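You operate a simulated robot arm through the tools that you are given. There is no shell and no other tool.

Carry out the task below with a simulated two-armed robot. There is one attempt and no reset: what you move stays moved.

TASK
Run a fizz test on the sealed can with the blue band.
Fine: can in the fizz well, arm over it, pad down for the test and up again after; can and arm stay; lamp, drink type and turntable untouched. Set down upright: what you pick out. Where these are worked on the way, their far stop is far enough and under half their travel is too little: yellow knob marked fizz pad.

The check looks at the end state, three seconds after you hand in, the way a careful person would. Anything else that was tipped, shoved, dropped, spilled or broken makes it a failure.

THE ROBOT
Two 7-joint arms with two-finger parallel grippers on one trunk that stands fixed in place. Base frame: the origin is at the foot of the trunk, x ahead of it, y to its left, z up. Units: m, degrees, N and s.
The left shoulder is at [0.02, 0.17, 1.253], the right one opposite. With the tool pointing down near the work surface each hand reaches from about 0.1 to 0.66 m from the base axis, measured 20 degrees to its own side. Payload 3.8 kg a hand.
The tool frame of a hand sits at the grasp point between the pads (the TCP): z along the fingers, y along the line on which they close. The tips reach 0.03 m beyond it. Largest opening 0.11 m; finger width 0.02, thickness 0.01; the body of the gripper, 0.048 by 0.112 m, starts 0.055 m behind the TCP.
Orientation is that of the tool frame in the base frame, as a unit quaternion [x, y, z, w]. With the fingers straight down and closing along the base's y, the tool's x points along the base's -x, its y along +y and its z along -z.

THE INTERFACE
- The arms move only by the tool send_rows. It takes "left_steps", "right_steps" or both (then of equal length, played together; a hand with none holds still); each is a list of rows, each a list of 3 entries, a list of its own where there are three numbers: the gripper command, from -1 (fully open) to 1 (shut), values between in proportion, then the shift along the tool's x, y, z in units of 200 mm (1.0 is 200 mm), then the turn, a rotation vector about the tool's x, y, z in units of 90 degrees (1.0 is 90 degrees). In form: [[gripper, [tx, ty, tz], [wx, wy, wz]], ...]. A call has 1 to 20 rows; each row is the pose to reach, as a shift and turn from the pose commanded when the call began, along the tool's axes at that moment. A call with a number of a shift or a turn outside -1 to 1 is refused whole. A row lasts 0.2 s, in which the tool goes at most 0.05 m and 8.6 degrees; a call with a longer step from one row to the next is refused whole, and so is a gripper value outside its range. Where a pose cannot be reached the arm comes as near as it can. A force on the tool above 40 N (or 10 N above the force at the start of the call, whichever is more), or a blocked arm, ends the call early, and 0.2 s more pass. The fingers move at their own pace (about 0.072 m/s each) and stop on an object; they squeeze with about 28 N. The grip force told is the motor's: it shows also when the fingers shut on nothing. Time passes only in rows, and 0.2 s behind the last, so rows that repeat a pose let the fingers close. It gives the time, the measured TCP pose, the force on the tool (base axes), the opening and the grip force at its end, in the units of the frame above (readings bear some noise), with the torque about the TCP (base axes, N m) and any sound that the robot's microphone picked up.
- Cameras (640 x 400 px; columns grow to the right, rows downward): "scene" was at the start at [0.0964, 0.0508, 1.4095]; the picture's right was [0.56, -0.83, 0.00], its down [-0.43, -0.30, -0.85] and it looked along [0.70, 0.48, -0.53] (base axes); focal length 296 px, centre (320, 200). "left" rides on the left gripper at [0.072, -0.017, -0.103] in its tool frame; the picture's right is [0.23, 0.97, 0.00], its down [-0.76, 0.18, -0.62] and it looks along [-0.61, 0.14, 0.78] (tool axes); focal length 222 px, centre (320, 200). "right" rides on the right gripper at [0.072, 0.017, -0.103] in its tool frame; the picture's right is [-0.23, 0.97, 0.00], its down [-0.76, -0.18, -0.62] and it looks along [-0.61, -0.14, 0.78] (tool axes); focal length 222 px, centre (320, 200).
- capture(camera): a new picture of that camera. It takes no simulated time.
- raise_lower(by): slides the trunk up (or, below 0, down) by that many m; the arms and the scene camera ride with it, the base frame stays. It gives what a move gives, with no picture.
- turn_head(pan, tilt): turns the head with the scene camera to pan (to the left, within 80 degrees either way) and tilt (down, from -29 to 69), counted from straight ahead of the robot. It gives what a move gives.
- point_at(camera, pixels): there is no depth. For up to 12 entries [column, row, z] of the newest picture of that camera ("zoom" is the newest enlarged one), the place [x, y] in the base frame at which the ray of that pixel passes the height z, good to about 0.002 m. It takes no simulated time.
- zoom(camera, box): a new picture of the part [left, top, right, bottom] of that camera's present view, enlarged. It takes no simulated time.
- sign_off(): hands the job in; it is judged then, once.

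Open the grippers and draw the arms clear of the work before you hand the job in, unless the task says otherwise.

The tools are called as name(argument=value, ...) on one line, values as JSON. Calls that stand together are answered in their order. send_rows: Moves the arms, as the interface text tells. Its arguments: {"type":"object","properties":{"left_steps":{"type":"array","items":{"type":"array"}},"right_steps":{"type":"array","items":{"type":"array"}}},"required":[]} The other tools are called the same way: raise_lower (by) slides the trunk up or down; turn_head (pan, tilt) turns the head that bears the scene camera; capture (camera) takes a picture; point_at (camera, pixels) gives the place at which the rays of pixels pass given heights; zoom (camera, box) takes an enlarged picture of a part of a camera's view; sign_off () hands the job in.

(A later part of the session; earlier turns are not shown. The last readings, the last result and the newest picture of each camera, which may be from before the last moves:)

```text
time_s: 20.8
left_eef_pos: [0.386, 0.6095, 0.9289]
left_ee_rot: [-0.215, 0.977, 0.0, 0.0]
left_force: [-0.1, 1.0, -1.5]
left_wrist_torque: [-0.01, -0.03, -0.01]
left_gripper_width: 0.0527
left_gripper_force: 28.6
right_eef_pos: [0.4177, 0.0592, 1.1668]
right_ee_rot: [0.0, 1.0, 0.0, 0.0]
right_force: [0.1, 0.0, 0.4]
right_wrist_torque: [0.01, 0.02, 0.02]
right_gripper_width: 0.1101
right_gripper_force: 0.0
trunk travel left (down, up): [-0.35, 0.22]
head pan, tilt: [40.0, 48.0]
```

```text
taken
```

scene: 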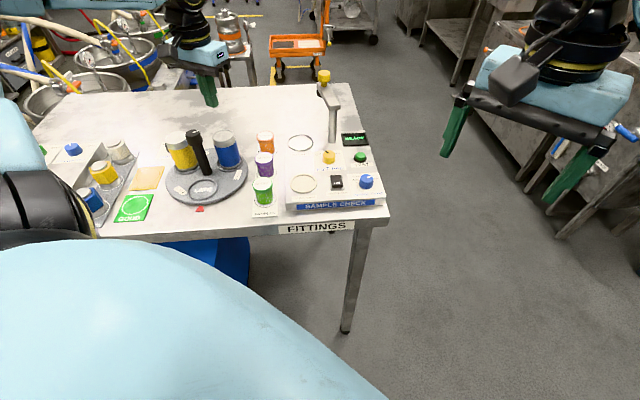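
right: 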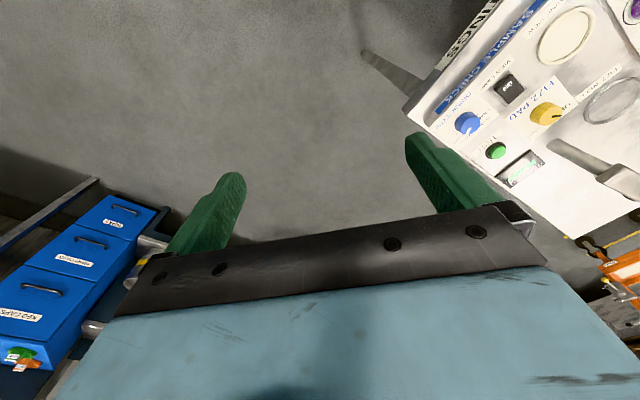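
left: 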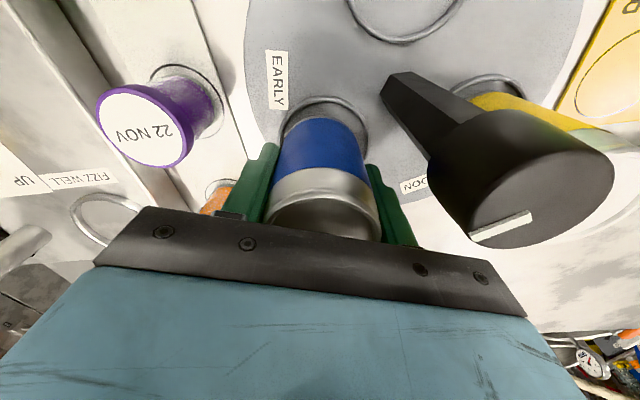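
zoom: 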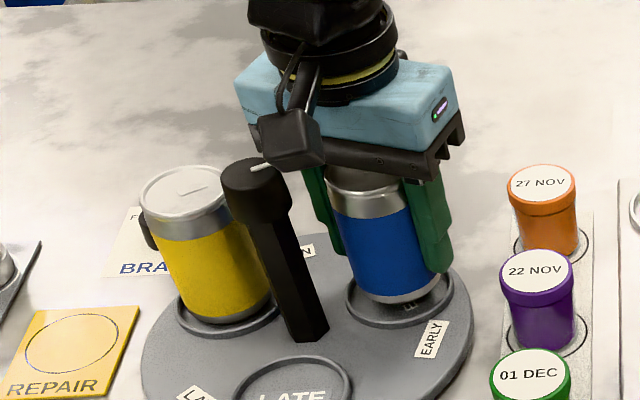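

The can is rising with the gripper. I'll continue lifting smoothly to z≈1.04.

send_rows(left_steps=[[1, [0, 0, -0.03], [0, 0, 0]], [1, [0, 0, -0.08], [0, 0, 0]], [1, [0, 0, -0.14], [0, 0, 0]], [1, [0, 0, -0.21], [0, 0, 0]], [1, [0, 0, -0.29], [0, 0, 0]], [1, [0, 0, -0.37], [0, 0, 0]], [1, [0, 0, -0.45], [0, 0, 0]], [1, [0, 0, -0.52], [0, 0, 0]], [1, [0, 0, -0.56], [0, 0, 0]], [1, [0, 0, -0.56], [0, 0, 0]]])

capture(camera="scene")

capture(camera="left")

```text
time_s: 23.0
left_eef_pos: [0.3857, 0.6101, 1.0409]
left_ee_rot: [-0.215, 0.977, 0.0, 0.0]
left_force: [-0.1, -0.4, -2.1]
left_wrist_torque: [-0.01, -0.01, -0.03]
left_gripper_width: 0.0523
left_gripper_force: 27.5
right_eef_pos: [0.4182, 0.0589, 1.1665]
right_ee_rot: [0.0, 1.0, 0.0, 0.0]
right_force: [-0.6, 0.4, -0.6]
right_wrist_torque: [0.01, -0.01, -0.04]
right_gripper_width: 0.1099
right_gripper_force: 0.1
trunk travel left (down, up): [-0.35, 0.22]
head pan, tilt: [40.0, 48.0]
```

```text
taken
```

scene: 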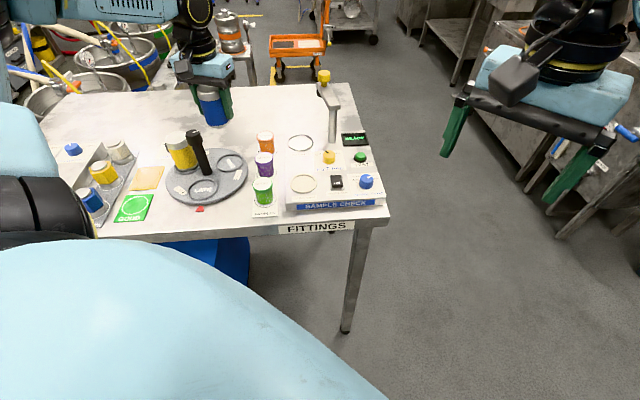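

```text
taken
```

left: 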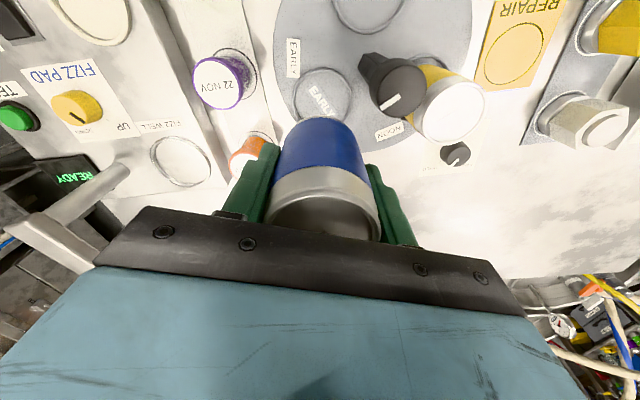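

The can is held (≈2 N weight) with the EARLY slot empty. I'll refine the well position from the current left view by zooming on the ring near (180,161).

zoom(camera="left", box=[130, 110, 240, 200])

zoom(camera="scene", box=[270, 110, 370, 190])

```text
4.44 times, centred on (185, 155) of left
```

zoom: 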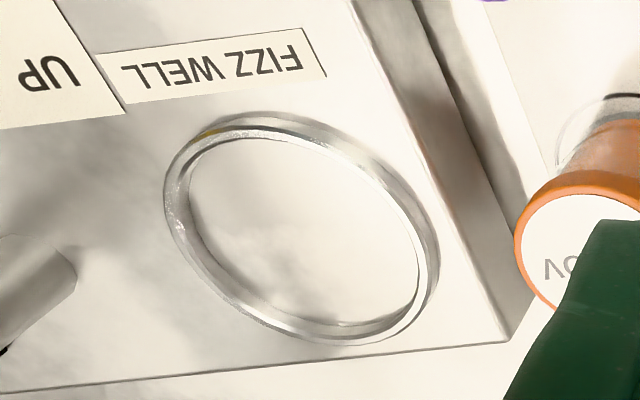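

```text
5.00 times, centred on (320, 150) of scene
```

zoom: 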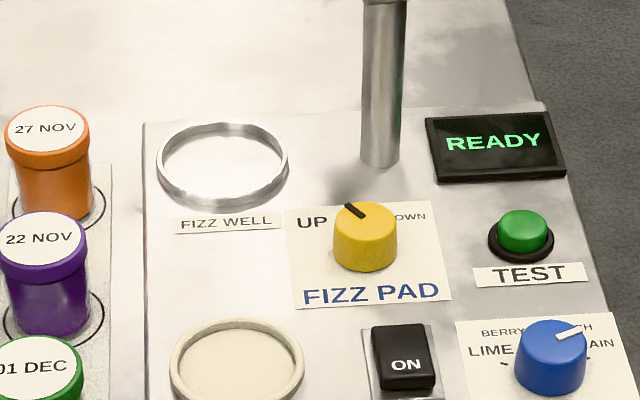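

Using the scene zoom: ring centre ≈ zoom (223,160), post base ≈ (381,163), knob top ≈ (364,215), test button top ≈ (524,222).

point_at(camera="zoom", pixels=[[223, 159, 0.9], [223, 159, 0.905], [156, 159, 0.905], [290, 159, 0.905], [223, 120, 0.905], [223, 197, 0.905], [381, 163, 0.897], [364, 215, 0.92], [524, 222, 0.915], [145, 122, 0.897], [545, 103, 0.897]])

point_at(camera="left", pixels=[[180.7, 161.3, 0.9], [180.7, 161.3, 0.905], [180.7, 161.3, 0.91]])

```text
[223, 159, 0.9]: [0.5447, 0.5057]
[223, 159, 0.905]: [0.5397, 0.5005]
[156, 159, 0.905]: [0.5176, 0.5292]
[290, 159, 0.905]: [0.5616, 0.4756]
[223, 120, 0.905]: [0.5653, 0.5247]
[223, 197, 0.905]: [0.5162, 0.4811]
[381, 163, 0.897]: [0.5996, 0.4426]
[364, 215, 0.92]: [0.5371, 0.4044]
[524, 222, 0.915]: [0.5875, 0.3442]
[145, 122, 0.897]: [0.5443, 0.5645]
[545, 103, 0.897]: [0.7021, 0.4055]
```

```text
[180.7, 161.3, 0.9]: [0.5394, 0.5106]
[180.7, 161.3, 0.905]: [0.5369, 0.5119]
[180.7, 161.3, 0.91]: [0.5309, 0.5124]
```

Ring outer diameter ≈0.069, so there's about 4 mm clearance around the can. I'll carry the can above the well at constant height while turning yaw back to 0, also testing reach.

send_rows(left_steps=[[1, [-0.031, -0.048, 0], [0, 0, 0.017]], [1, [-0.093, -0.144, 0], [0, 0, 0.05]], [1, [-0.175, -0.273, 0], [0, 0, 0.094]], [1, [-0.257, -0.401, 0], [0, 0, 0.139]], [1, [-0.339, -0.53, 0], [0, 0, 0.183]], [1, [-0.421, -0.658, 0], [0, 0, 0.228]], [1, [-0.483, -0.754, 0], [0, 0, 0.261]], [1, [-0.514, -0.8025, 0], [0, 0, 0.278]], [1, [-0.514, -0.8025, 0], [0, 0, 0.278]]])

capture(camera="left")

capture(camera="scene")

capture(camera="right")

```text
time_s: 25.0
left_eef_pos: [0.546, 0.5081, 1.0419]
left_ee_rot: [0.001, 1.0, -0.001, 0.001]
left_force: [0.4, -0.8, -1.0]
left_wrist_torque: [-0.01, -0.01, -0.01]
left_gripper_width: 0.0524
left_gripper_force: 28.0
right_eef_pos: [0.4176, 0.0593, 1.166]
right_ee_rot: [0.0, 1.0, 0.0, 0.0]
right_force: [-0.2, 0.3, -0.2]
right_wrist_torque: [0.0, 0.04, -0.02]
right_gripper_width: 0.1099
right_gripper_force: 0.1
trunk travel left (down, up): [-0.35, 0.22]
head pan, tilt: [40.0, 48.0]
```

```text
taken
```

left: 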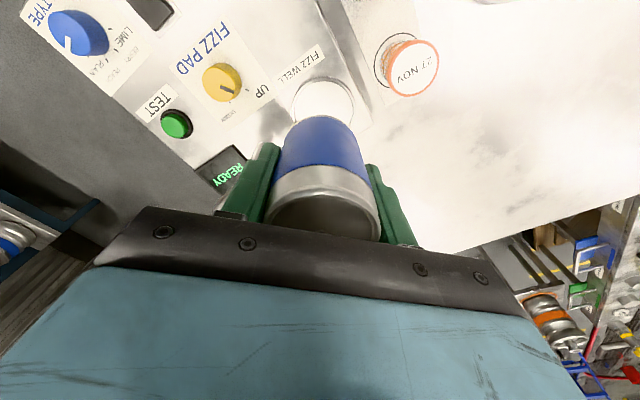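

```text
taken
```

scene: 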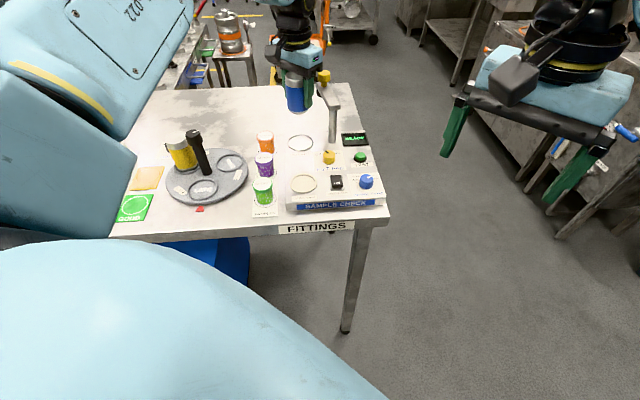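

```text
taken
```

right: 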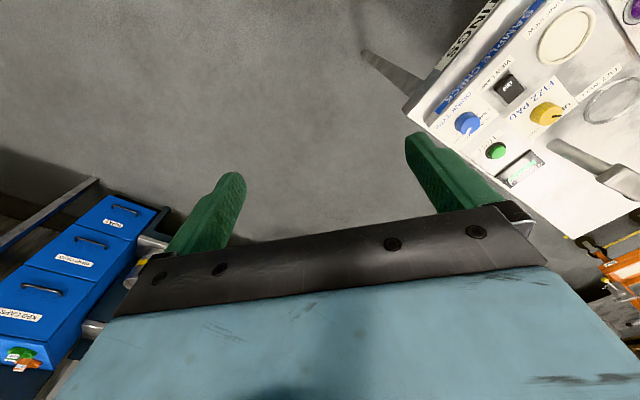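

Reach is fine: TCP at (0.546, 0.508, 1.042). I'll zoom in on the ring in the left view near (323,98) to align.

zoom(camera="left", box=[260, 60, 380, 160])

zoom(camera="right", box=[540, 50, 640, 130])

```text
4.00 times, centred on (320, 110) of left
```

zoom: 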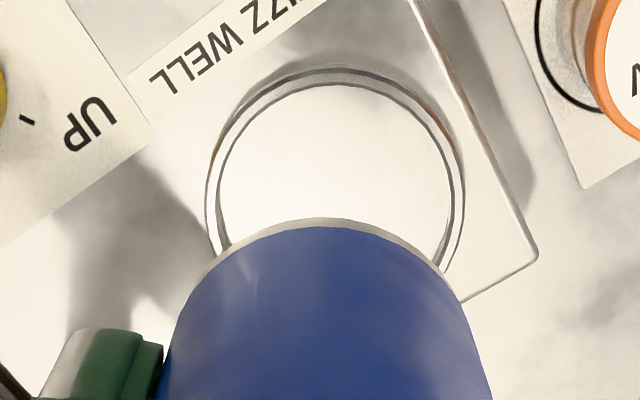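

```text
5.00 times, centred on (590, 90) of right
```

zoom: 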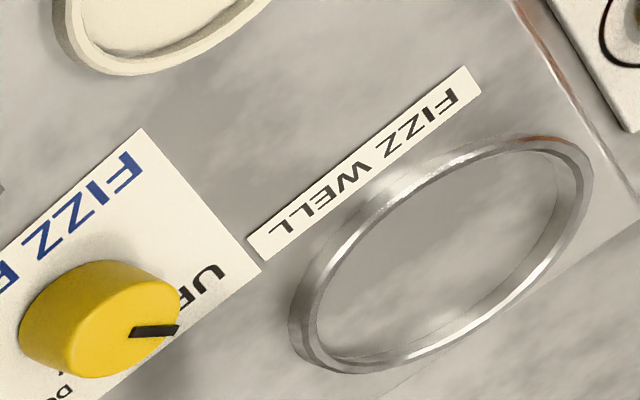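

The ring's centre reads about 3 mm further forward and 4 mm to +y of the can axis. I'll apply that correction while lowering 75 mm (can bottom still ~18 mm above the rim), then recheck.

send_rows(left_steps=[[1, [-0.007, 0.008, 0.04], [0, 0, 0]], [1, [-0.014, 0.016, 0.11], [0, 0, 0]], [1, [-0.014, 0.016, 0.19], [0, 0, 0]], [1, [-0.014, 0.016, 0.27], [0, 0, 0]], [1, [-0.014, 0.016, 0.34], [0, 0, 0]], [1, [-0.014, 0.016, 0.375], [0, 0, 0]], [1, [-0.014, 0.016, 0.375], [0, 0, 0]]])

zoom(camera="left", box=[260, 60, 380, 160])

zoom(camera="right", box=[540, 40, 640, 130])

zoom(camera="scene", box=[260, 80, 360, 170])

```text
time_s: 26.6
left_eef_pos: [0.5213, 0.5009, 0.9891]
left_ee_rot: [0.001, 1.0, 0.0, 0.0]
left_force: [0.9, 0.3, -1.6]
left_wrist_torque: [-0.01, 0.0, -0.01]
left_gripper_width: 0.0523
left_gripper_force: 27.8
left hand out of reach, approached as far as the arm can: row 1, 2, 3, 4, 5, 6, 7
right_eef_pos: [0.4173, 0.0589, 1.1668]
right_ee_rot: [0.0, 1.0, 0.0, 0.0]
right_force: [0.1, -1.0, 0.1]
right_wrist_torque: [0.0, 0.0, 0.04]
right_gripper_width: 0.1099
right_gripper_force: 0.1
trunk travel left (down, up): [-0.35, 0.22]
head pan, tilt: [40.0, 48.0]
```

```text
4.00 times, centred on (320, 110) of left
```

zoom: 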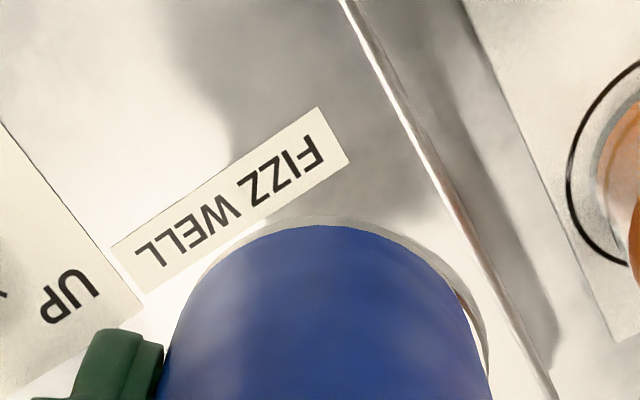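

```text
4.44 times, centred on (590, 85) of right
```

zoom: 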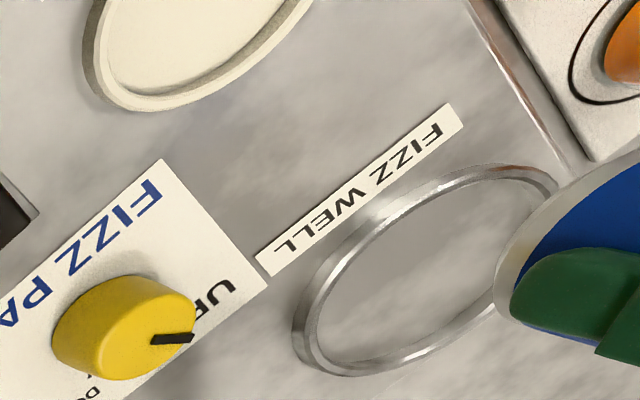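

```text
4.44 times, centred on (310, 125) of scene
```

zoom: 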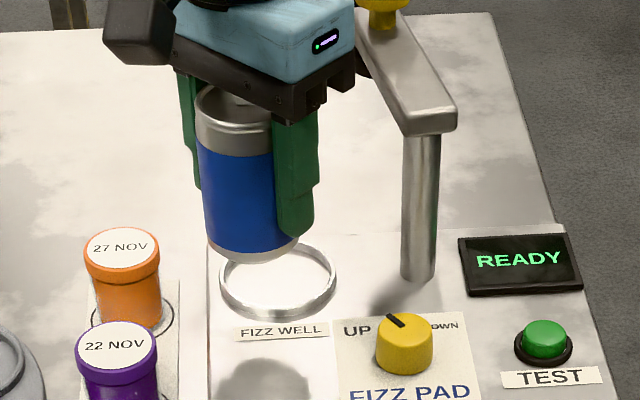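

That lower target is at the edge of the arm's reach, so the hand stopped short at (0.521, 0.501, 0.989), can still held clear above the ring. I'll raise the hand again, then use the trunk to gain reach.

send_rows(left_steps=[[1, [0.03, 0, -0.1], [0, 0, 0]], [1, [0.07, 0, -0.2], [0, 0, 0]], [1, [0.1, 0, -0.3], [0, 0, 0]], [1, [0.1, 0, -0.3], [0, 0, 0]]])

```text
time_s: 27.6
left_eef_pos: [0.5034, 0.5015, 1.0524]
left_ee_rot: [0.0, 1.0, 0.001, -0.001]
left_force: [-0.5, 0.4, -0.8]
left_wrist_torque: [-0.01, -0.03, -0.03]
left_gripper_width: 0.0524
left_gripper_force: 28.6
right_eef_pos: [0.4177, 0.0599, 1.1652]
right_ee_rot: [0.001, 1.0, 0.0, 0.0]
right_force: [0.3, -0.6, 0.7]
right_wrist_torque: [0.0, 0.02, 0.02]
right_gripper_width: 0.1097
right_gripper_force: 0.0
trunk travel left (down, up): [-0.35, 0.22]
head pan, tilt: [40.0, 48.0]
```

The baseline is the pose actually reached. I'll raise another 80 mm, then look at the arm's shape before lowering the trunk.

send_rows(left_steps=[[1, [0, 0, -0.1], [0, 0, 0]], [1, [0, 0, -0.22], [0, 0, 0]], [1, [0, 0, -0.34], [0, 0, 0]], [1, [0, 0, -0.4], [0, 0, 0]], [1, [0, 0, -0.4], [0, 0, 0]]])

turn_head(pan=60, tilt=35)

capture(camera="scene")

capture(camera="right")

```text
time_s: 28.8
left_eef_pos: [0.5013, 0.5014, 1.1305]
left_ee_rot: [0.001, 1.0, -0.001, 0.0]
left_force: [0.8, 0.1, -1.6]
left_wrist_torque: [0.04, 0.01, -0.01]
left_gripper_width: 0.0524
left_gripper_force: 27.7
right_eef_pos: [0.4185, 0.0582, 1.166]
right_ee_rot: [0.0, 1.0, 0.0, 0.0]
right_force: [0.0, 0.0, 0.1]
right_wrist_torque: [0.0, -0.03, 0.0]
right_gripper_width: 0.1097
right_gripper_force: 0.0
trunk travel left (down, up): [-0.35, 0.22]
head pan, tilt: [40.0, 48.0]
```

```text
time_s: 29.6
left_eef_pos: [0.5022, 0.5015, 1.1306]
left_ee_rot: [0.001, 1.0, 0.0, 0.0]
left_force: [0.2, 0.1, -2.6]
left_wrist_torque: [0.03, 0.02, -0.03]
left_gripper_width: 0.0524
left_gripper_force: 28.0
right_eef_pos: [0.4171, 0.0598, 1.1666]
right_ee_rot: [0.0, 1.0, 0.0, 0.001]
right_force: [0.0, -0.2, 0.9]
right_wrist_torque: [0.02, 0.0, 0.02]
right_gripper_width: 0.1099
right_gripper_force: 0.1
trunk travel left (down, up): [-0.35, 0.22]
head pan, tilt: [60.0, 35.0]
```

```text
taken
```

scene: 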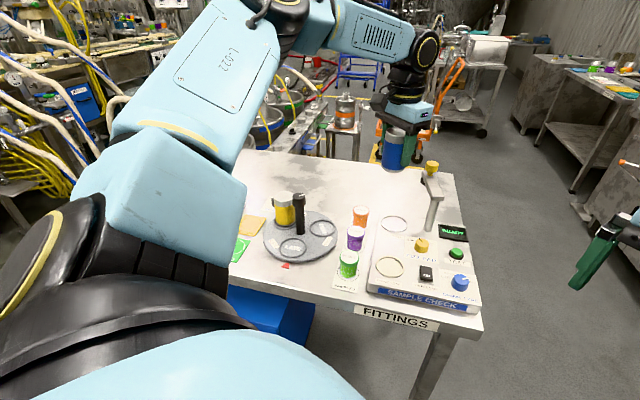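

```text
taken
```

right: 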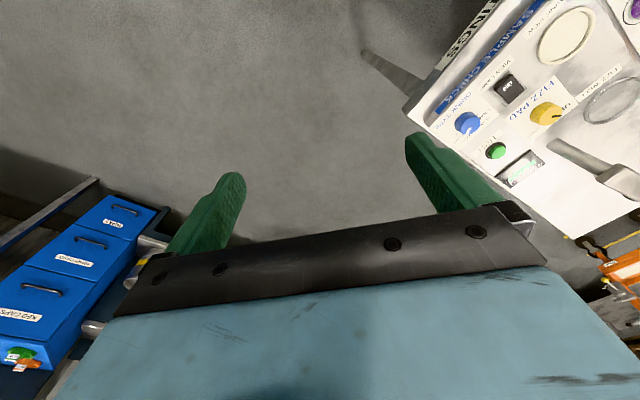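

The elbow rides high, clear of the bench, and the right hand is clear of the table. I'll lower the trunk 0.12 m (can bottom ends near 0.966, above the ring and jars).

raise_lower(by=-0.12)

capture(camera="scene")

capture(camera="left")

```text
time_s: 31.1
left_eef_pos: [0.5027, 0.5017, 1.0104]
left_ee_rot: [0.001, 1.0, 0.001, 0.0]
left_force: [-0.5, 0.8, -2.1]
left_wrist_torque: [-0.03, -0.03, -0.01]
left_gripper_width: 0.0523
left_gripper_force: 27.5
right_eef_pos: [0.4173, 0.0593, 1.0464]
right_ee_rot: [0.0, 1.0, 0.001, 0.0]
right_force: [0.3, 0.8, 0.0]
right_wrist_torque: [-0.02, -0.01, 0.02]
right_gripper_width: 0.1101
right_gripper_force: 0.0
trunk travel left (down, up): [-0.23, 0.34]
head pan, tilt: [60.0, 35.0]
```

```text
taken
```

scene: 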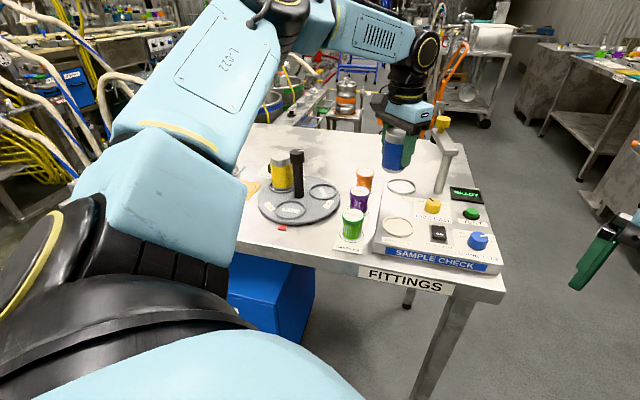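

```text
taken
```

left: 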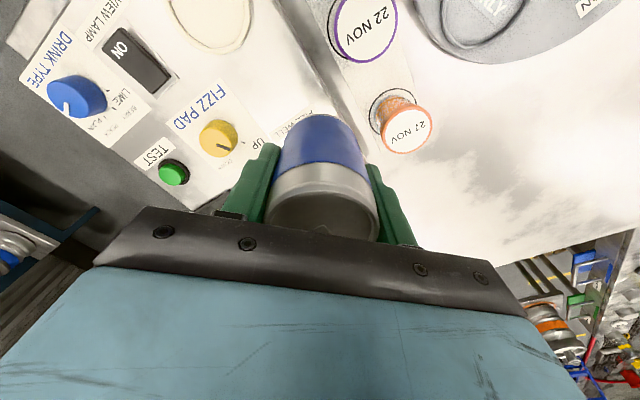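

Now I'll move the can forward over the well (to about x=0.549, y=0.5115) at nearly constant height.

send_rows(left_steps=[[1, [-0.05, 0.01, 0.0], [0, 0, 0]], [1, [-0.12, 0.025, 0.0], [0, 0, 0]], [1, [-0.19, 0.04, 0.0], [0, 0, 0]], [1, [-0.2325, 0.05, 0.0], [0, 0, 0]], [1, [-0.2325, 0.05, 0.0], [0, 0, 0]]])

zoom(camera="left", box=[250, 50, 390, 160])

zoom(camera="scene", box=[350, 110, 490, 230])

capture(camera="right")

```text
time_s: 32.3
left_eef_pos: [0.5488, 0.5125, 1.0101]
left_ee_rot: [0.001, 1.0, 0.0, 0.0]
left_force: [0.1, 0.1, -2.2]
left_wrist_torque: [-0.01, -0.01, 0.02]
left_gripper_width: 0.0523
left_gripper_force: 28.0
right_eef_pos: [0.4178, 0.0598, 1.047]
right_ee_rot: [0.0, 1.0, 0.001, 0.001]
right_force: [-0.1, 0.8, 0.2]
right_wrist_torque: [-0.02, 0.02, 0.0]
right_gripper_width: 0.1101
right_gripper_force: 0.0
trunk travel left (down, up): [-0.23, 0.34]
head pan, tilt: [60.0, 35.0]
```

```text
3.64 times, centred on (320, 105) of left
```

zoom: 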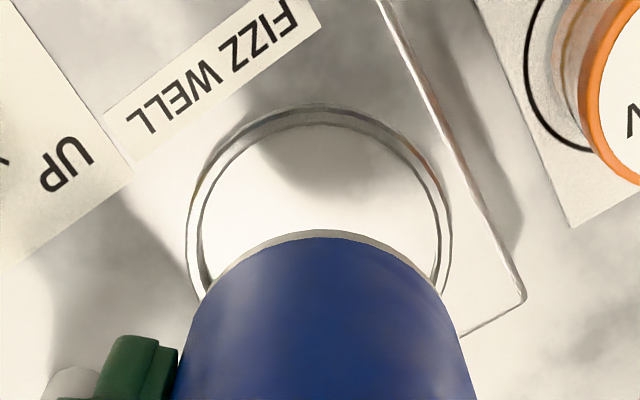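

```text
3.33 times, centred on (420, 170) of scene
```

zoom: 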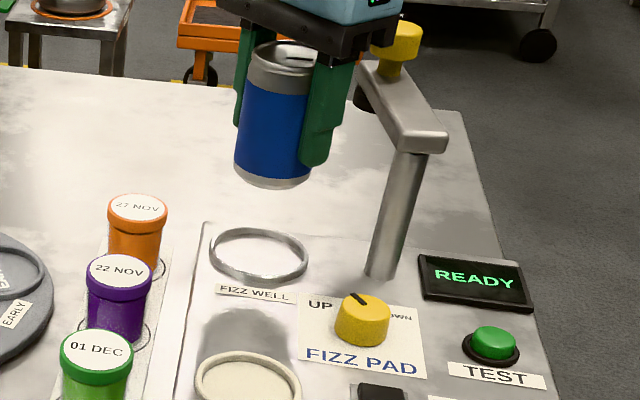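

```text
taken
```

right: 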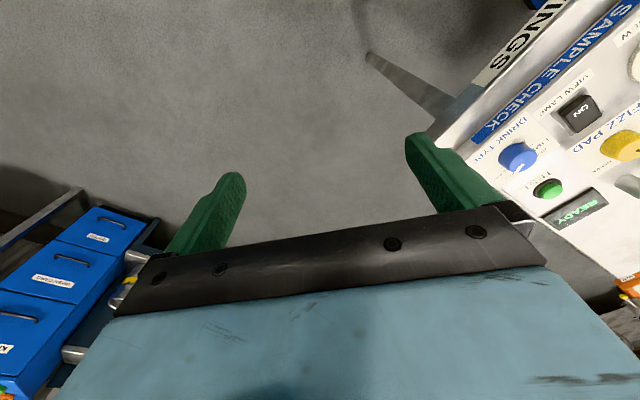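

Reached (0.549, 0.5125, 1.010), and ring centre matches the can axis within ~1 mm in the left view. I'll lower 48 mm so the can bottom is just above the rim, then recheck.

send_rows(left_steps=[[1, [0, -0.004, 0.04], [0, 0, 0]], [1, [0, -0.004, 0.1], [0, 0, 0]], [1, [0, -0.004, 0.16], [0, 0, 0]], [1, [0, -0.004, 0.21], [0, 0, 0]], [1, [0, -0.004, 0.24], [0, 0, 0]], [1, [0, -0.004, 0.24], [0, 0, 0]]])

zoom(camera="left", box=[250, 70, 390, 180])

zoom(camera="scene", box=[360, 130, 460, 210])

```text
time_s: 33.7
left_eef_pos: [0.5469, 0.5105, 0.9617]
left_ee_rot: [0.001, 1.0, 0.0, -0.001]
left_force: [-0.2, 0.6, -1.5]
left_wrist_torque: [-0.02, 0.01, 0.0]
left_gripper_width: 0.0522
left_gripper_force: 27.7
right_eef_pos: [0.4178, 0.0594, 1.047]
right_ee_rot: [0.0, 1.0, 0.001, 0.001]
right_force: [0.8, 0.2, -0.8]
right_wrist_torque: [-0.02, 0.01, 0.01]
right_gripper_width: 0.1098
right_gripper_force: 0.0
trunk travel left (down, up): [-0.23, 0.34]
head pan, tilt: [60.0, 35.0]
```

```text
3.64 times, centred on (320, 125) of left
```

zoom: 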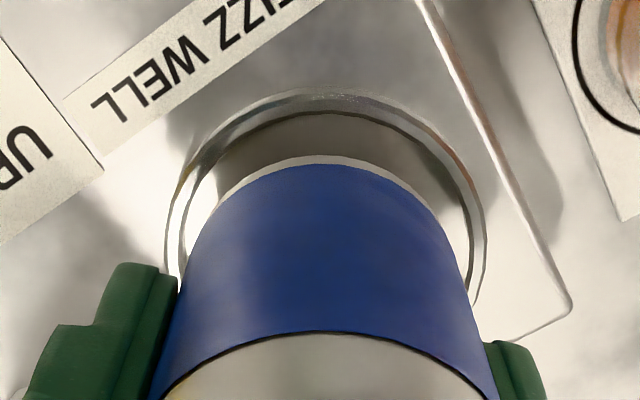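

```text
5.00 times, centred on (410, 170) of scene
```

zoom: 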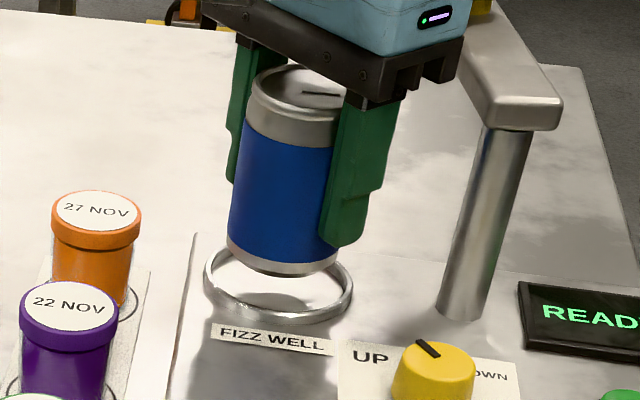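

Can bottom and ring look concentric in both views. I'll lower 17 mm slowly, then finish in millimetre steps watching the force.

send_rows(left_steps=[[1, [0, 0, 0.02], [0, 0, 0]], [1, [0, 0, 0.04], [0, 0, 0]], [1, [0, 0, 0.06], [0, 0, 0]], [1, [0, 0, 0.075], [0, 0, 0]], [1, [0, 0, 0.085], [0, 0, 0]], [1, [0, 0, 0.085], [0, 0, 0]]])

zoom(camera="scene", box=[360, 130, 460, 210])

zoom(camera="left", box=[250, 70, 390, 180])

```text
time_s: 35.1
left_eef_pos: [0.548, 0.5112, 0.9446]
left_ee_rot: [0.001, 1.0, 0.0, 0.0]
left_force: [-0.1, 0.1, -1.0]
left_wrist_torque: [0.0, -0.02, -0.03]
left_gripper_width: 0.0524
left_gripper_force: 28.3
right_eef_pos: [0.4173, 0.0592, 1.0461]
right_ee_rot: [0.0, 1.0, 0.0, 0.0]
right_force: [-0.4, -0.2, -0.4]
right_wrist_torque: [0.03, -0.01, -0.01]
right_gripper_width: 0.1097
right_gripper_force: 0.1
trunk travel left (down, up): [-0.23, 0.34]
head pan, tilt: [60.0, 35.0]
```

```text
5.00 times, centred on (410, 170) of scene
```

zoom: 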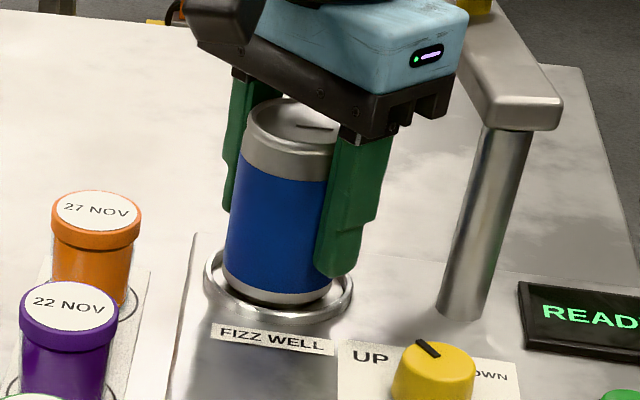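

```text
3.64 times, centred on (320, 125) of left
```

zoom: 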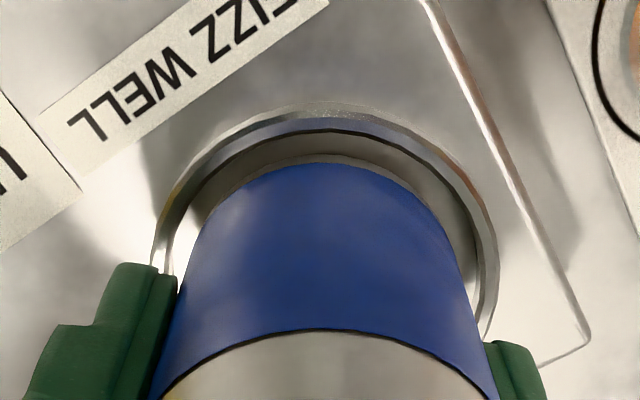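

The can is now inside the ring, a few mm above the seat. I'll lower in 1 mm steps and read the force.

send_rows(left_steps=[[1, [0, 0, 0.005], [0, 0, 0]], [1, [0, 0, 0.01], [0, 0, 0]], [1, [0, 0, 0.01], [0, 0, 0]]])

send_rows(left_steps=[[1, [0, 0, 0.005], [0, 0, 0]], [1, [0, 0, 0.01], [0, 0, 0]], [1, [0, 0, 0.01], [0, 0, 0]]])

```text
time_s: 35.9
left_eef_pos: [0.5496, 0.5102, 0.9436]
left_ee_rot: [0.0, 1.0, 0.0, -0.001]
left_force: [-0.1, -0.8, -0.5]
left_wrist_torque: [-0.01, -0.02, -0.02]
left_gripper_width: 0.0524
left_gripper_force: 27.8
right_eef_pos: [0.418, 0.0587, 1.0457]
right_ee_rot: [0.0, 1.0, 0.0, 0.0]
right_force: [-0.2, 0.2, 0.3]
right_wrist_torque: [0.02, 0.0, -0.01]
right_gripper_width: 0.1098
right_gripper_force: 0.0
trunk travel left (down, up): [-0.23, 0.34]
head pan, tilt: [60.0, 35.0]
```

```text
time_s: 36.7
left_eef_pos: [0.5483, 0.5108, 0.9431]
left_ee_rot: [0.002, 1.0, 0.001, 0.002]
left_force: [4.1, 3.9, 14.7]
left_wrist_torque: [0.18, 0.11, -0.09]
left_gripper_width: 0.0524
left_gripper_force: 27.7
right_eef_pos: [0.4153, 0.0586, 1.0468]
right_ee_rot: [0.0, 1.0, 0.001, 0.0]
right_force: [0.5, 0.8, 0.4]
right_wrist_torque: [0.02, -0.02, -0.01]
right_gripper_width: 0.1096
right_gripper_force: 0.1
trunk travel left (down, up): [-0.23, 0.34]
head pan, tilt: [60.0, 35.0]
```

Contact at 14.7 N with TCP z≈0.943. I'll check visually that the can sits inside the ring before releasing.

zoom(camera="scene", box=[370, 150, 450, 210])

zoom(camera="left", box=[250, 70, 390, 180])

```text
6.67 times, centred on (410, 180) of scene
```

zoom: 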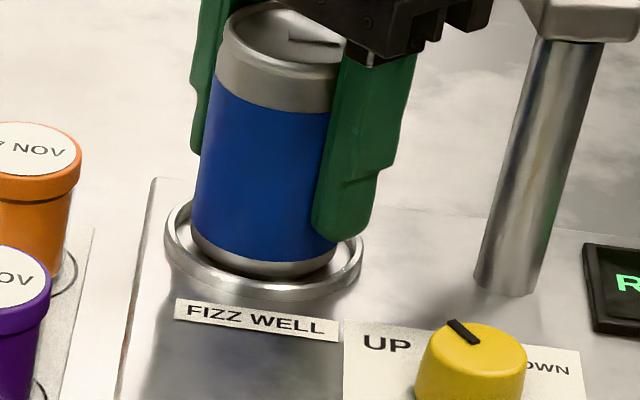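

```text
3.64 times, centred on (320, 125) of left
```

zoom: 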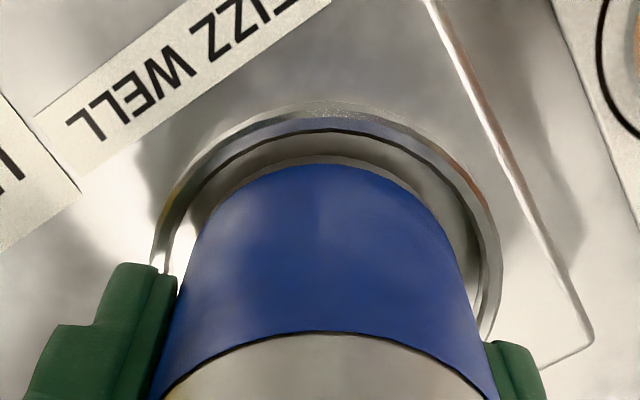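

The can is inside the ring, upright. I'll relieve the downward load slightly, open the fingers to ~0.09 m and rise straight up.

send_rows(left_steps=[[1, [0, 0, -0.004], [0, 0, 0]], [0.0, [0, 0, -0.004], [0, 0, 0]], [-0.3, [0, 0, -0.004], [0, 0, 0]], [-0.64, [0, 0, -0.004], [0, 0, 0]], [-0.64, [0, 0, -0.004], [0, 0, 0]], [-0.64, [0, 0, -0.004], [0, 0, 0]]])

zoom(camera="scene", box=[370, 130, 470, 210])

capture(camera="left")

```text
time_s: 38.1
left_eef_pos: [0.5493, 0.5102, 0.9417]
left_ee_rot: [0.0, 1.0, 0.001, 0.0]
left_force: [0.4, -0.1, -0.7]
left_wrist_torque: [-0.02, 0.01, -0.02]
left_gripper_width: 0.0903
left_gripper_force: 0.1
right_eef_pos: [0.4172, 0.0601, 1.047]
right_ee_rot: [0.0, 1.0, 0.0, 0.0]
right_force: [0.4, 0.0, -0.4]
right_wrist_torque: [0.01, 0.01, 0.02]
right_gripper_width: 0.11
right_gripper_force: 0.1
trunk travel left (down, up): [-0.23, 0.34]
head pan, tilt: [60.0, 35.0]
```

```text
5.00 times, centred on (420, 170) of scene
```

zoom: 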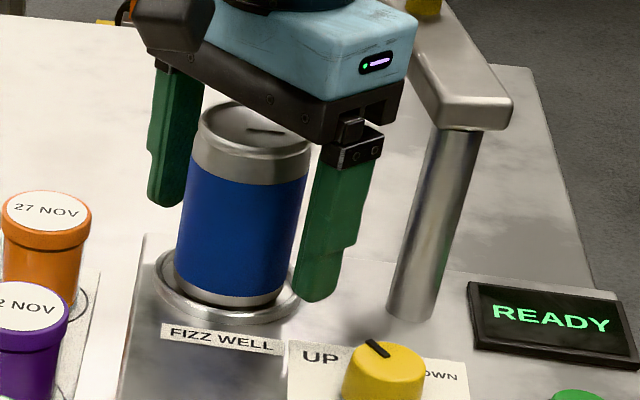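

```text
taken
```

left: 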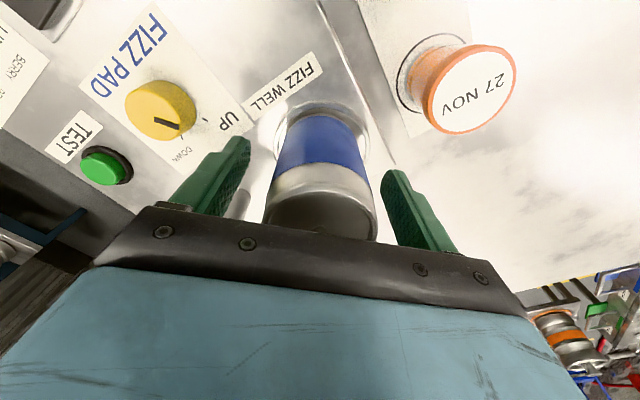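

The can stands free in the well. I'll raise the hand straight up 0.13 m.

send_rows(left_steps=[[-0.64, [0, 0, -0.06], [0, 0, 0]], [-0.64, [0, 0, -0.16], [0, 0, 0]], [-0.64, [0, 0, -0.28], [0, 0, 0]], [-0.64, [0, 0, -0.4], [0, 0, 0]], [-0.64, [0, 0, -0.52], [0, 0, 0]], [-0.64, [0, 0, -0.62], [0, 0, 0]], [-0.64, [0, 0, -0.66], [0, 0, 0]], [-0.64, [0, 0, -0.66], [0, 0, 0]]])

capture(camera="left")

zoom(camera="scene", box=[360, 90, 500, 210])

```text
time_s: 39.9
left_eef_pos: [0.5474, 0.511, 1.0745]
left_ee_rot: [0.001, 1.0, 0.001, 0.001]
left_force: [0.2, 0.3, -0.3]
left_wrist_torque: [0.03, -0.01, 0.0]
left_gripper_width: 0.0902
left_gripper_force: 0.1
right_eef_pos: [0.4172, 0.0593, 1.0454]
right_ee_rot: [0.0, 1.0, 0.0, 0.0]
right_force: [-0.5, -0.4, 0.2]
right_wrist_torque: [0.02, 0.0, -0.03]
right_gripper_width: 0.1099
right_gripper_force: 0.1
trunk travel left (down, up): [-0.23, 0.34]
head pan, tilt: [60.0, 35.0]
```

```text
taken
```

left: 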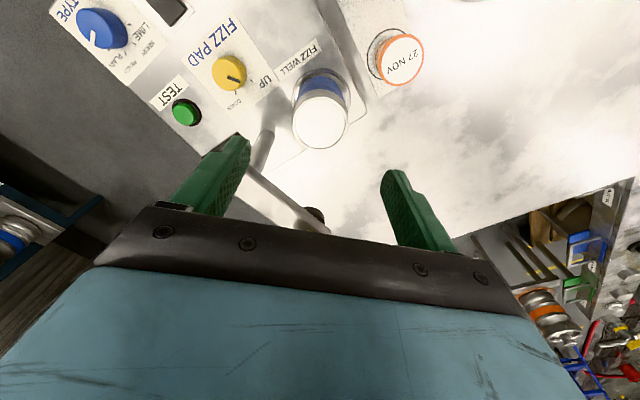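

```text
3.33 times, centred on (430, 150) of scene
```

zoom: 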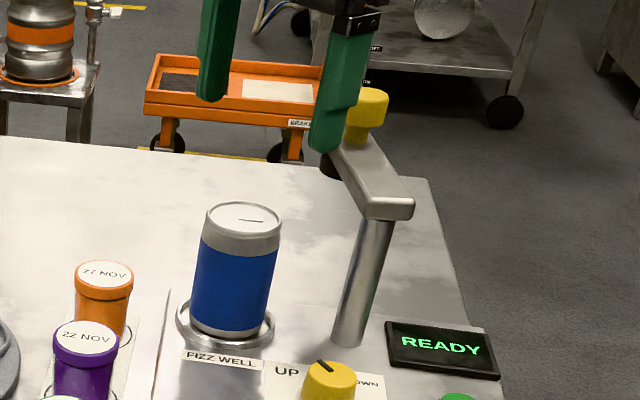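

The can stands upright in the well. Now I'll measure the swing arm: first move the left hand back toward the robot for an unobstructed view, then triangulate the yellow handle.

send_rows(left_steps=[[-0.64, [0.1, 0, -0.1], [0, 0, 0]], [-0.64, [0.3, 0, -0.25], [0, 0, 0]], [-0.64, [0.5, 0, -0.4], [0, 0, 0]], [-0.64, [0.7, 0, -0.5], [0, 0, 0]], [-0.64, [0.7, 0, -0.5], [0, 0, 0]]])

capture(camera="left")

turn_head(pan=40, tilt=35)

capture(camera="scene")

zoom(camera="scene", box=[260, 60, 400, 200])

```text
time_s: 41.1
left_eef_pos: [0.4074, 0.511, 1.1747]
left_ee_rot: [-0.001, 1.0, 0.0, 0.0]
left_force: [-0.7, 0.3, -0.2]
left_wrist_torque: [-0.01, -0.01, -0.01]
left_gripper_width: 0.0901
left_gripper_force: 0.0
right_eef_pos: [0.418, 0.0596, 1.0457]
right_ee_rot: [0.0, 1.0, 0.001, 0.001]
right_force: [0.3, 0.6, 0.8]
right_wrist_torque: [0.03, 0.0, 0.01]
right_gripper_width: 0.11
right_gripper_force: 0.0
trunk travel left (down, up): [-0.23, 0.34]
head pan, tilt: [60.0, 35.0]
```

```text
taken
```

left: 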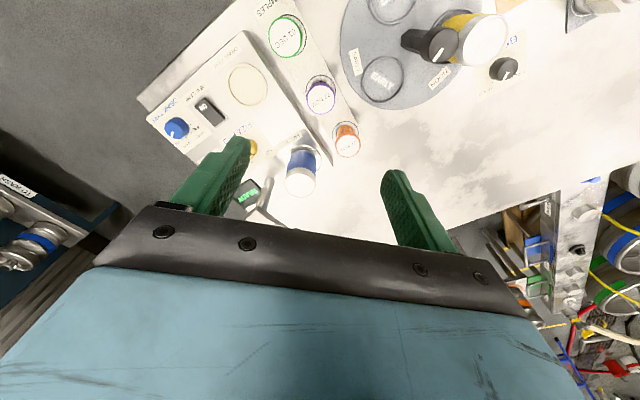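

```text
time_s: 42.0
left_eef_pos: [0.4071, 0.5107, 1.1755]
left_ee_rot: [0.001, 1.0, 0.0, 0.0]
left_force: [0.5, 0.1, 0.8]
left_wrist_torque: [0.03, -0.02, -0.01]
left_gripper_width: 0.0903
left_gripper_force: 0.0
right_eef_pos: [0.417, 0.0595, 1.0465]
right_ee_rot: [0.0, 1.0, 0.0, 0.0]
right_force: [0.6, 0.3, -0.4]
right_wrist_torque: [0.02, -0.01, 0.04]
right_gripper_width: 0.1098
right_gripper_force: 0.0
trunk travel left (down, up): [-0.23, 0.34]
head pan, tilt: [40.0, 35.0]
```

```text
taken
```

scene: 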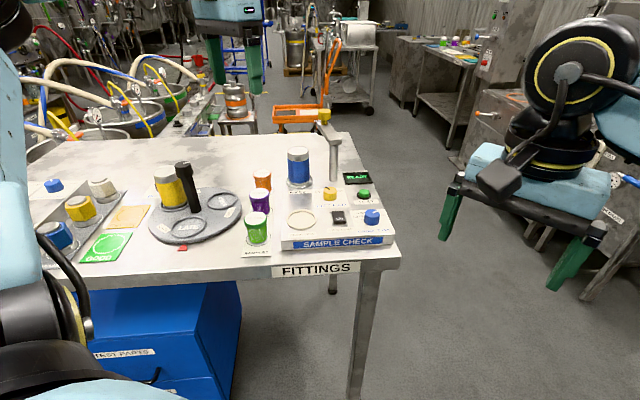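

```text
2.86 times, centred on (330, 130) of scene
```

zoom: 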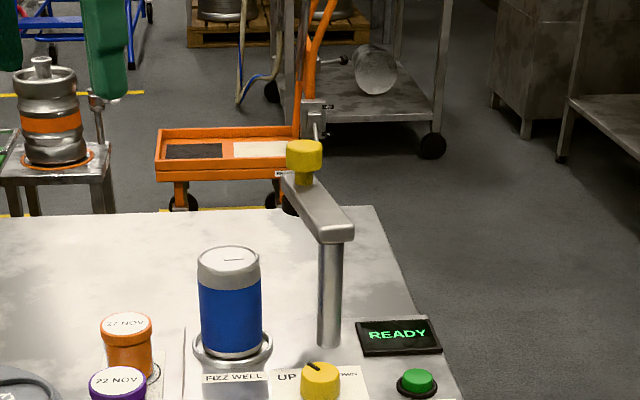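

The yellow handle cap is visible at zoom (304,155). I'll triangulate its top (scene (324.4,111)) against the earlier, higher view and also the arm's post end.

point_at(camera="scene", pixels=[[324.4, 111.1, 1.0], [324.4, 111.1, 1.03], [324.4, 111.1, 1.06], [324.4, 124, 1.0], [324.4, 124, 1.03], [333, 182, 0.897], [335, 140, 0.99], [335, 140, 1.01], [318, 111, 1.04], [331, 111, 1.04], [299.5, 149, 0.979], [299.5, 188, 0.897]])

```text
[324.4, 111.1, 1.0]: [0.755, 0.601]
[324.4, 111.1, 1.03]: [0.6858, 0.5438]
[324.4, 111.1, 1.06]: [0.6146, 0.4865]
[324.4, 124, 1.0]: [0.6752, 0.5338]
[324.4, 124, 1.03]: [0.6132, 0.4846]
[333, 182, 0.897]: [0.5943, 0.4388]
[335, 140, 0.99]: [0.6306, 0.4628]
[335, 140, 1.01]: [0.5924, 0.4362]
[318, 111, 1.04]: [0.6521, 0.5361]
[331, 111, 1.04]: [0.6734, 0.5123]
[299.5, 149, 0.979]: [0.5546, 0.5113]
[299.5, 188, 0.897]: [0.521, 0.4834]
```

The estimates from near-parallel rays disagree by ~2 cm, so I'll move the left hand back to view the arm and handle directly with its camera.

send_rows(left_steps=[[-0.64, [0.15, -0.08, 0], [0, 0, 0]], [-0.64, [0.35, -0.18, 0], [0, 0, 0]], [-0.64, [0.55, -0.28, 0], [0, 0, 0]], [-0.64, [0.75, -0.38, 0], [0, 0, 0]], [-0.64, [0.8, -0.4, 0], [0, 0, 0]], [-0.64, [0.8, -0.4, 0], [0, 0, 0]]])

capture(camera="left")

zoom(camera="right", box=[540, 120, 700, 260])

```text
time_s: 43.4
left_eef_pos: [0.2464, 0.4316, 1.1742]
left_ee_rot: [0.001, 1.0, -0.001, 0.001]
left_force: [0.8, 0.1, 0.6]
left_wrist_torque: [-0.02, 0.02, 0.02]
left_gripper_width: 0.0903
left_gripper_force: 0.0
right_eef_pos: [0.418, 0.0582, 1.0472]
right_ee_rot: [0.0, 1.0, 0.0, -0.001]
right_force: [-0.4, 0.7, -0.1]
right_wrist_torque: [-0.02, -0.01, -0.01]
right_gripper_width: 0.1101
right_gripper_force: 0.2
trunk travel left (down, up): [-0.23, 0.34]
head pan, tilt: [40.0, 35.0]
```

```text
taken
```

left: 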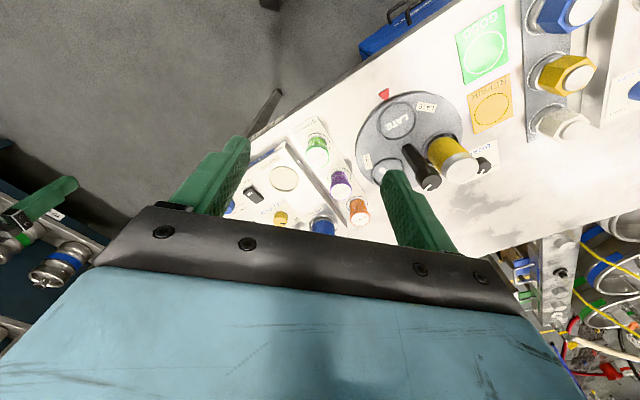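

```text
refused: 700 is not a number from 0 to 640
```

The hand's own body hides the handle from here. I'll approach with a yawed and tilted tool, which gives both reach and a line of sight: first yaw 28.5° and move forward.

send_rows(left_steps=[[-0.64, [-0.1, 0.02, -0.03], [0, 0, -0.08]], [-0.64, [-0.25, 0.05, -0.06], [0, 0, -0.16]], [-0.64, [-0.42, 0.09, -0.1], [0, 0, -0.24]], [-0.64, [-0.6, 0.12, -0.13], [0, 0, -0.317]], [-0.64, [-0.75, 0.15, -0.15], [0, 0, -0.317]], [-0.64, [-0.75, 0.15, -0.15], [0, 0, -0.317]]])

send_rows(left_steps=[[-0.64, [0, 0, 0], [0, -0.085, 0]], [-0.64, [0, 0, 0], [0, -0.17, 0]], [-0.64, [0, 0, 0], [0, -0.255, 0]], [-0.64, [0, 0, 0], [0, -0.34, 0]], [-0.64, [0, 0, 0], [0, -0.389, 0]], [-0.64, [0, 0, 0], [0, -0.389, 0]]])

capture(camera="left")

capture(camera="scene")

```text
time_s: 44.8
left_eef_pos: [0.3978, 0.4617, 1.2066]
left_ee_rot: [-0.245, 0.969, 0.001, 0.0]
left_force: [0.3, 0.0, 0.1]
left_wrist_torque: [0.01, 0.02, -0.04]
left_gripper_width: 0.0902
left_gripper_force: 0.0
right_eef_pos: [0.4175, 0.0588, 1.0471]
right_ee_rot: [0.0, 1.0, 0.0, 0.0]
right_force: [1.0, 0.1, 0.0]
right_wrist_torque: [0.05, 0.01, -0.01]
right_gripper_width: 0.1101
right_gripper_force: 0.1
trunk travel left (down, up): [-0.23, 0.34]
head pan, tilt: [40.0, 35.0]
```

```text
time_s: 46.2
left_eef_pos: [0.3978, 0.4617, 1.2045]
left_ee_rot: [-0.234, 0.925, 0.074, 0.292]
left_force: [-0.1, -0.9, 0.8]
left_wrist_torque: [0.02, 0.0, -0.02]
left_gripper_width: 0.0902
left_gripper_force: 0.1
right_eef_pos: [0.4178, 0.0592, 1.0465]
right_ee_rot: [0.0, 1.0, -0.001, -0.001]
right_force: [-0.7, 0.0, 0.2]
right_wrist_torque: [0.01, 0.0, 0.0]
right_gripper_width: 0.1101
right_gripper_force: 0.1
trunk travel left (down, up): [-0.23, 0.34]
head pan, tilt: [40.0, 35.0]
```

```text
taken
```

left: 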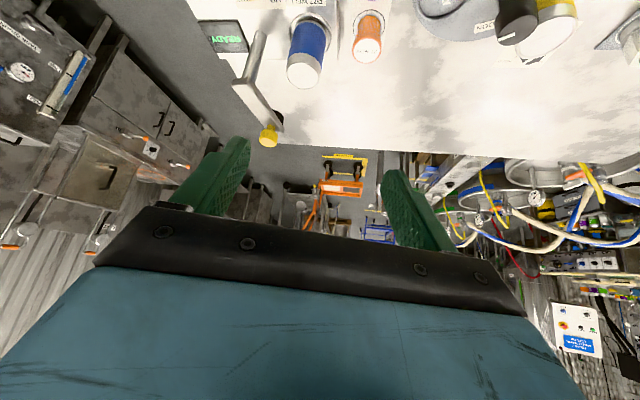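

```text
taken
```

scene: 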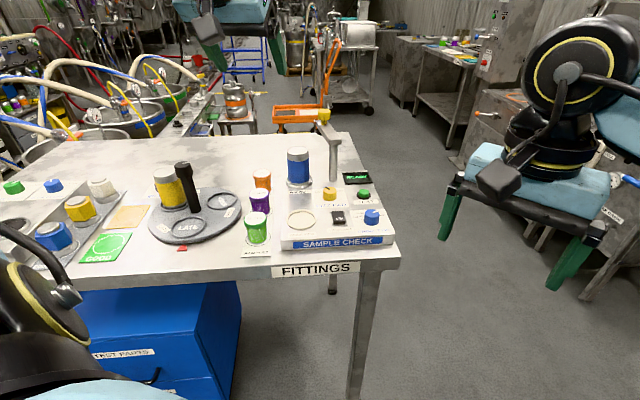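

The handle is now visible in the left view at (269,135). I'll zoom and measure it.

zoom(camera="left", box=[210, 20, 350, 160])

point_at(camera="left", pixels=[[269, 138, 1.02], [269, 138, 1.03], [269, 138, 1.04], [269, 138, 1.05], [258, 42, 1.0], [258, 42, 1.01]])

```text
2.86 times, centred on (280, 90) of left
```

zoom: 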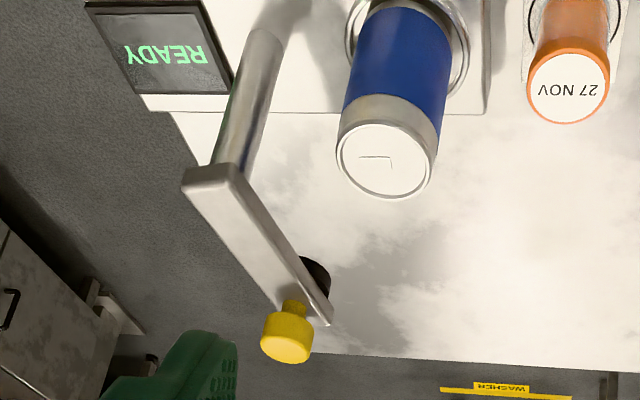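

```text
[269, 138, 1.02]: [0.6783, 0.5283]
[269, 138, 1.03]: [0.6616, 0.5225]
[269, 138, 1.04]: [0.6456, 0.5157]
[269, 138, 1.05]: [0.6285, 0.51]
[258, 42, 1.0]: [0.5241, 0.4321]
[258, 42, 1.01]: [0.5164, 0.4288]
```

Clear view of the arm: cap ≈ (0.645, 0.514), top z≈1.045, post at (0.603, 0.444). I'll move to a standoff ~0.12 m back along the tilted tool axis from the cap.

send_rows(left_steps=[[-0.64, [-0.05, -0.035, 0.08], [0, 0, 0]], [-0.64, [-0.14, -0.1, 0.22], [0, 0, 0]], [-0.64, [-0.24, -0.17, 0.37], [0, 0, 0]], [-0.64, [-0.34, -0.24, 0.53], [0, 0, 0]], [-0.64, [-0.44, -0.31, 0.69], [0, 0, 0]], [-0.64, [-0.506, -0.36, 0.79], [0, 0, 0]], [-0.64, [-0.506, -0.36, 0.79], [0, 0, 0]]])

capture(camera="left")

zoom(camera="scene", box=[240, 50, 400, 200])

```text
time_s: 47.8
left_eef_pos: [0.5863, 0.4794, 1.1328]
left_ee_rot: [-0.235, 0.925, 0.074, 0.291]
left_force: [-0.4, 0.6, -0.7]
left_wrist_torque: [0.03, -0.01, 0.01]
left_gripper_width: 0.0904
left_gripper_force: 0.1
right_eef_pos: [0.4171, 0.0583, 1.0465]
right_ee_rot: [-0.001, 1.0, 0.001, 0.0]
right_force: [0.0, -0.2, 0.3]
right_wrist_torque: [-0.03, -0.02, 0.01]
right_gripper_width: 0.1098
right_gripper_force: 0.0
trunk travel left (down, up): [-0.23, 0.34]
head pan, tilt: [40.0, 35.0]
```

```text
taken
```

left: 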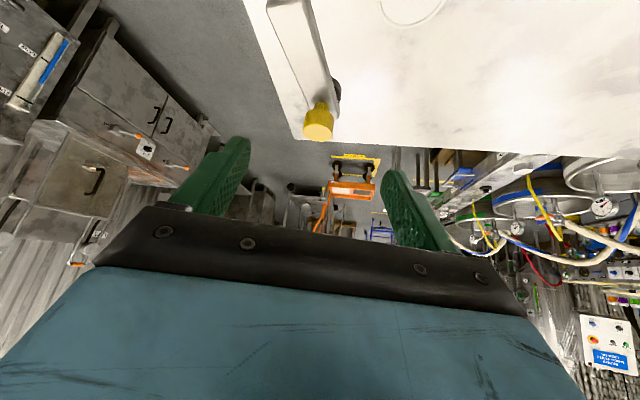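

```text
2.67 times, centred on (320, 125) of scene
```

zoom: 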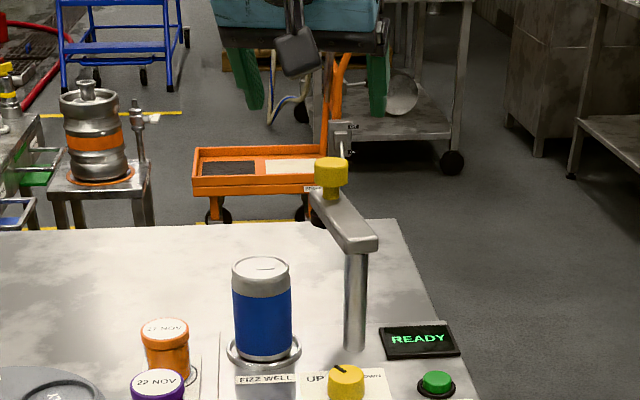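

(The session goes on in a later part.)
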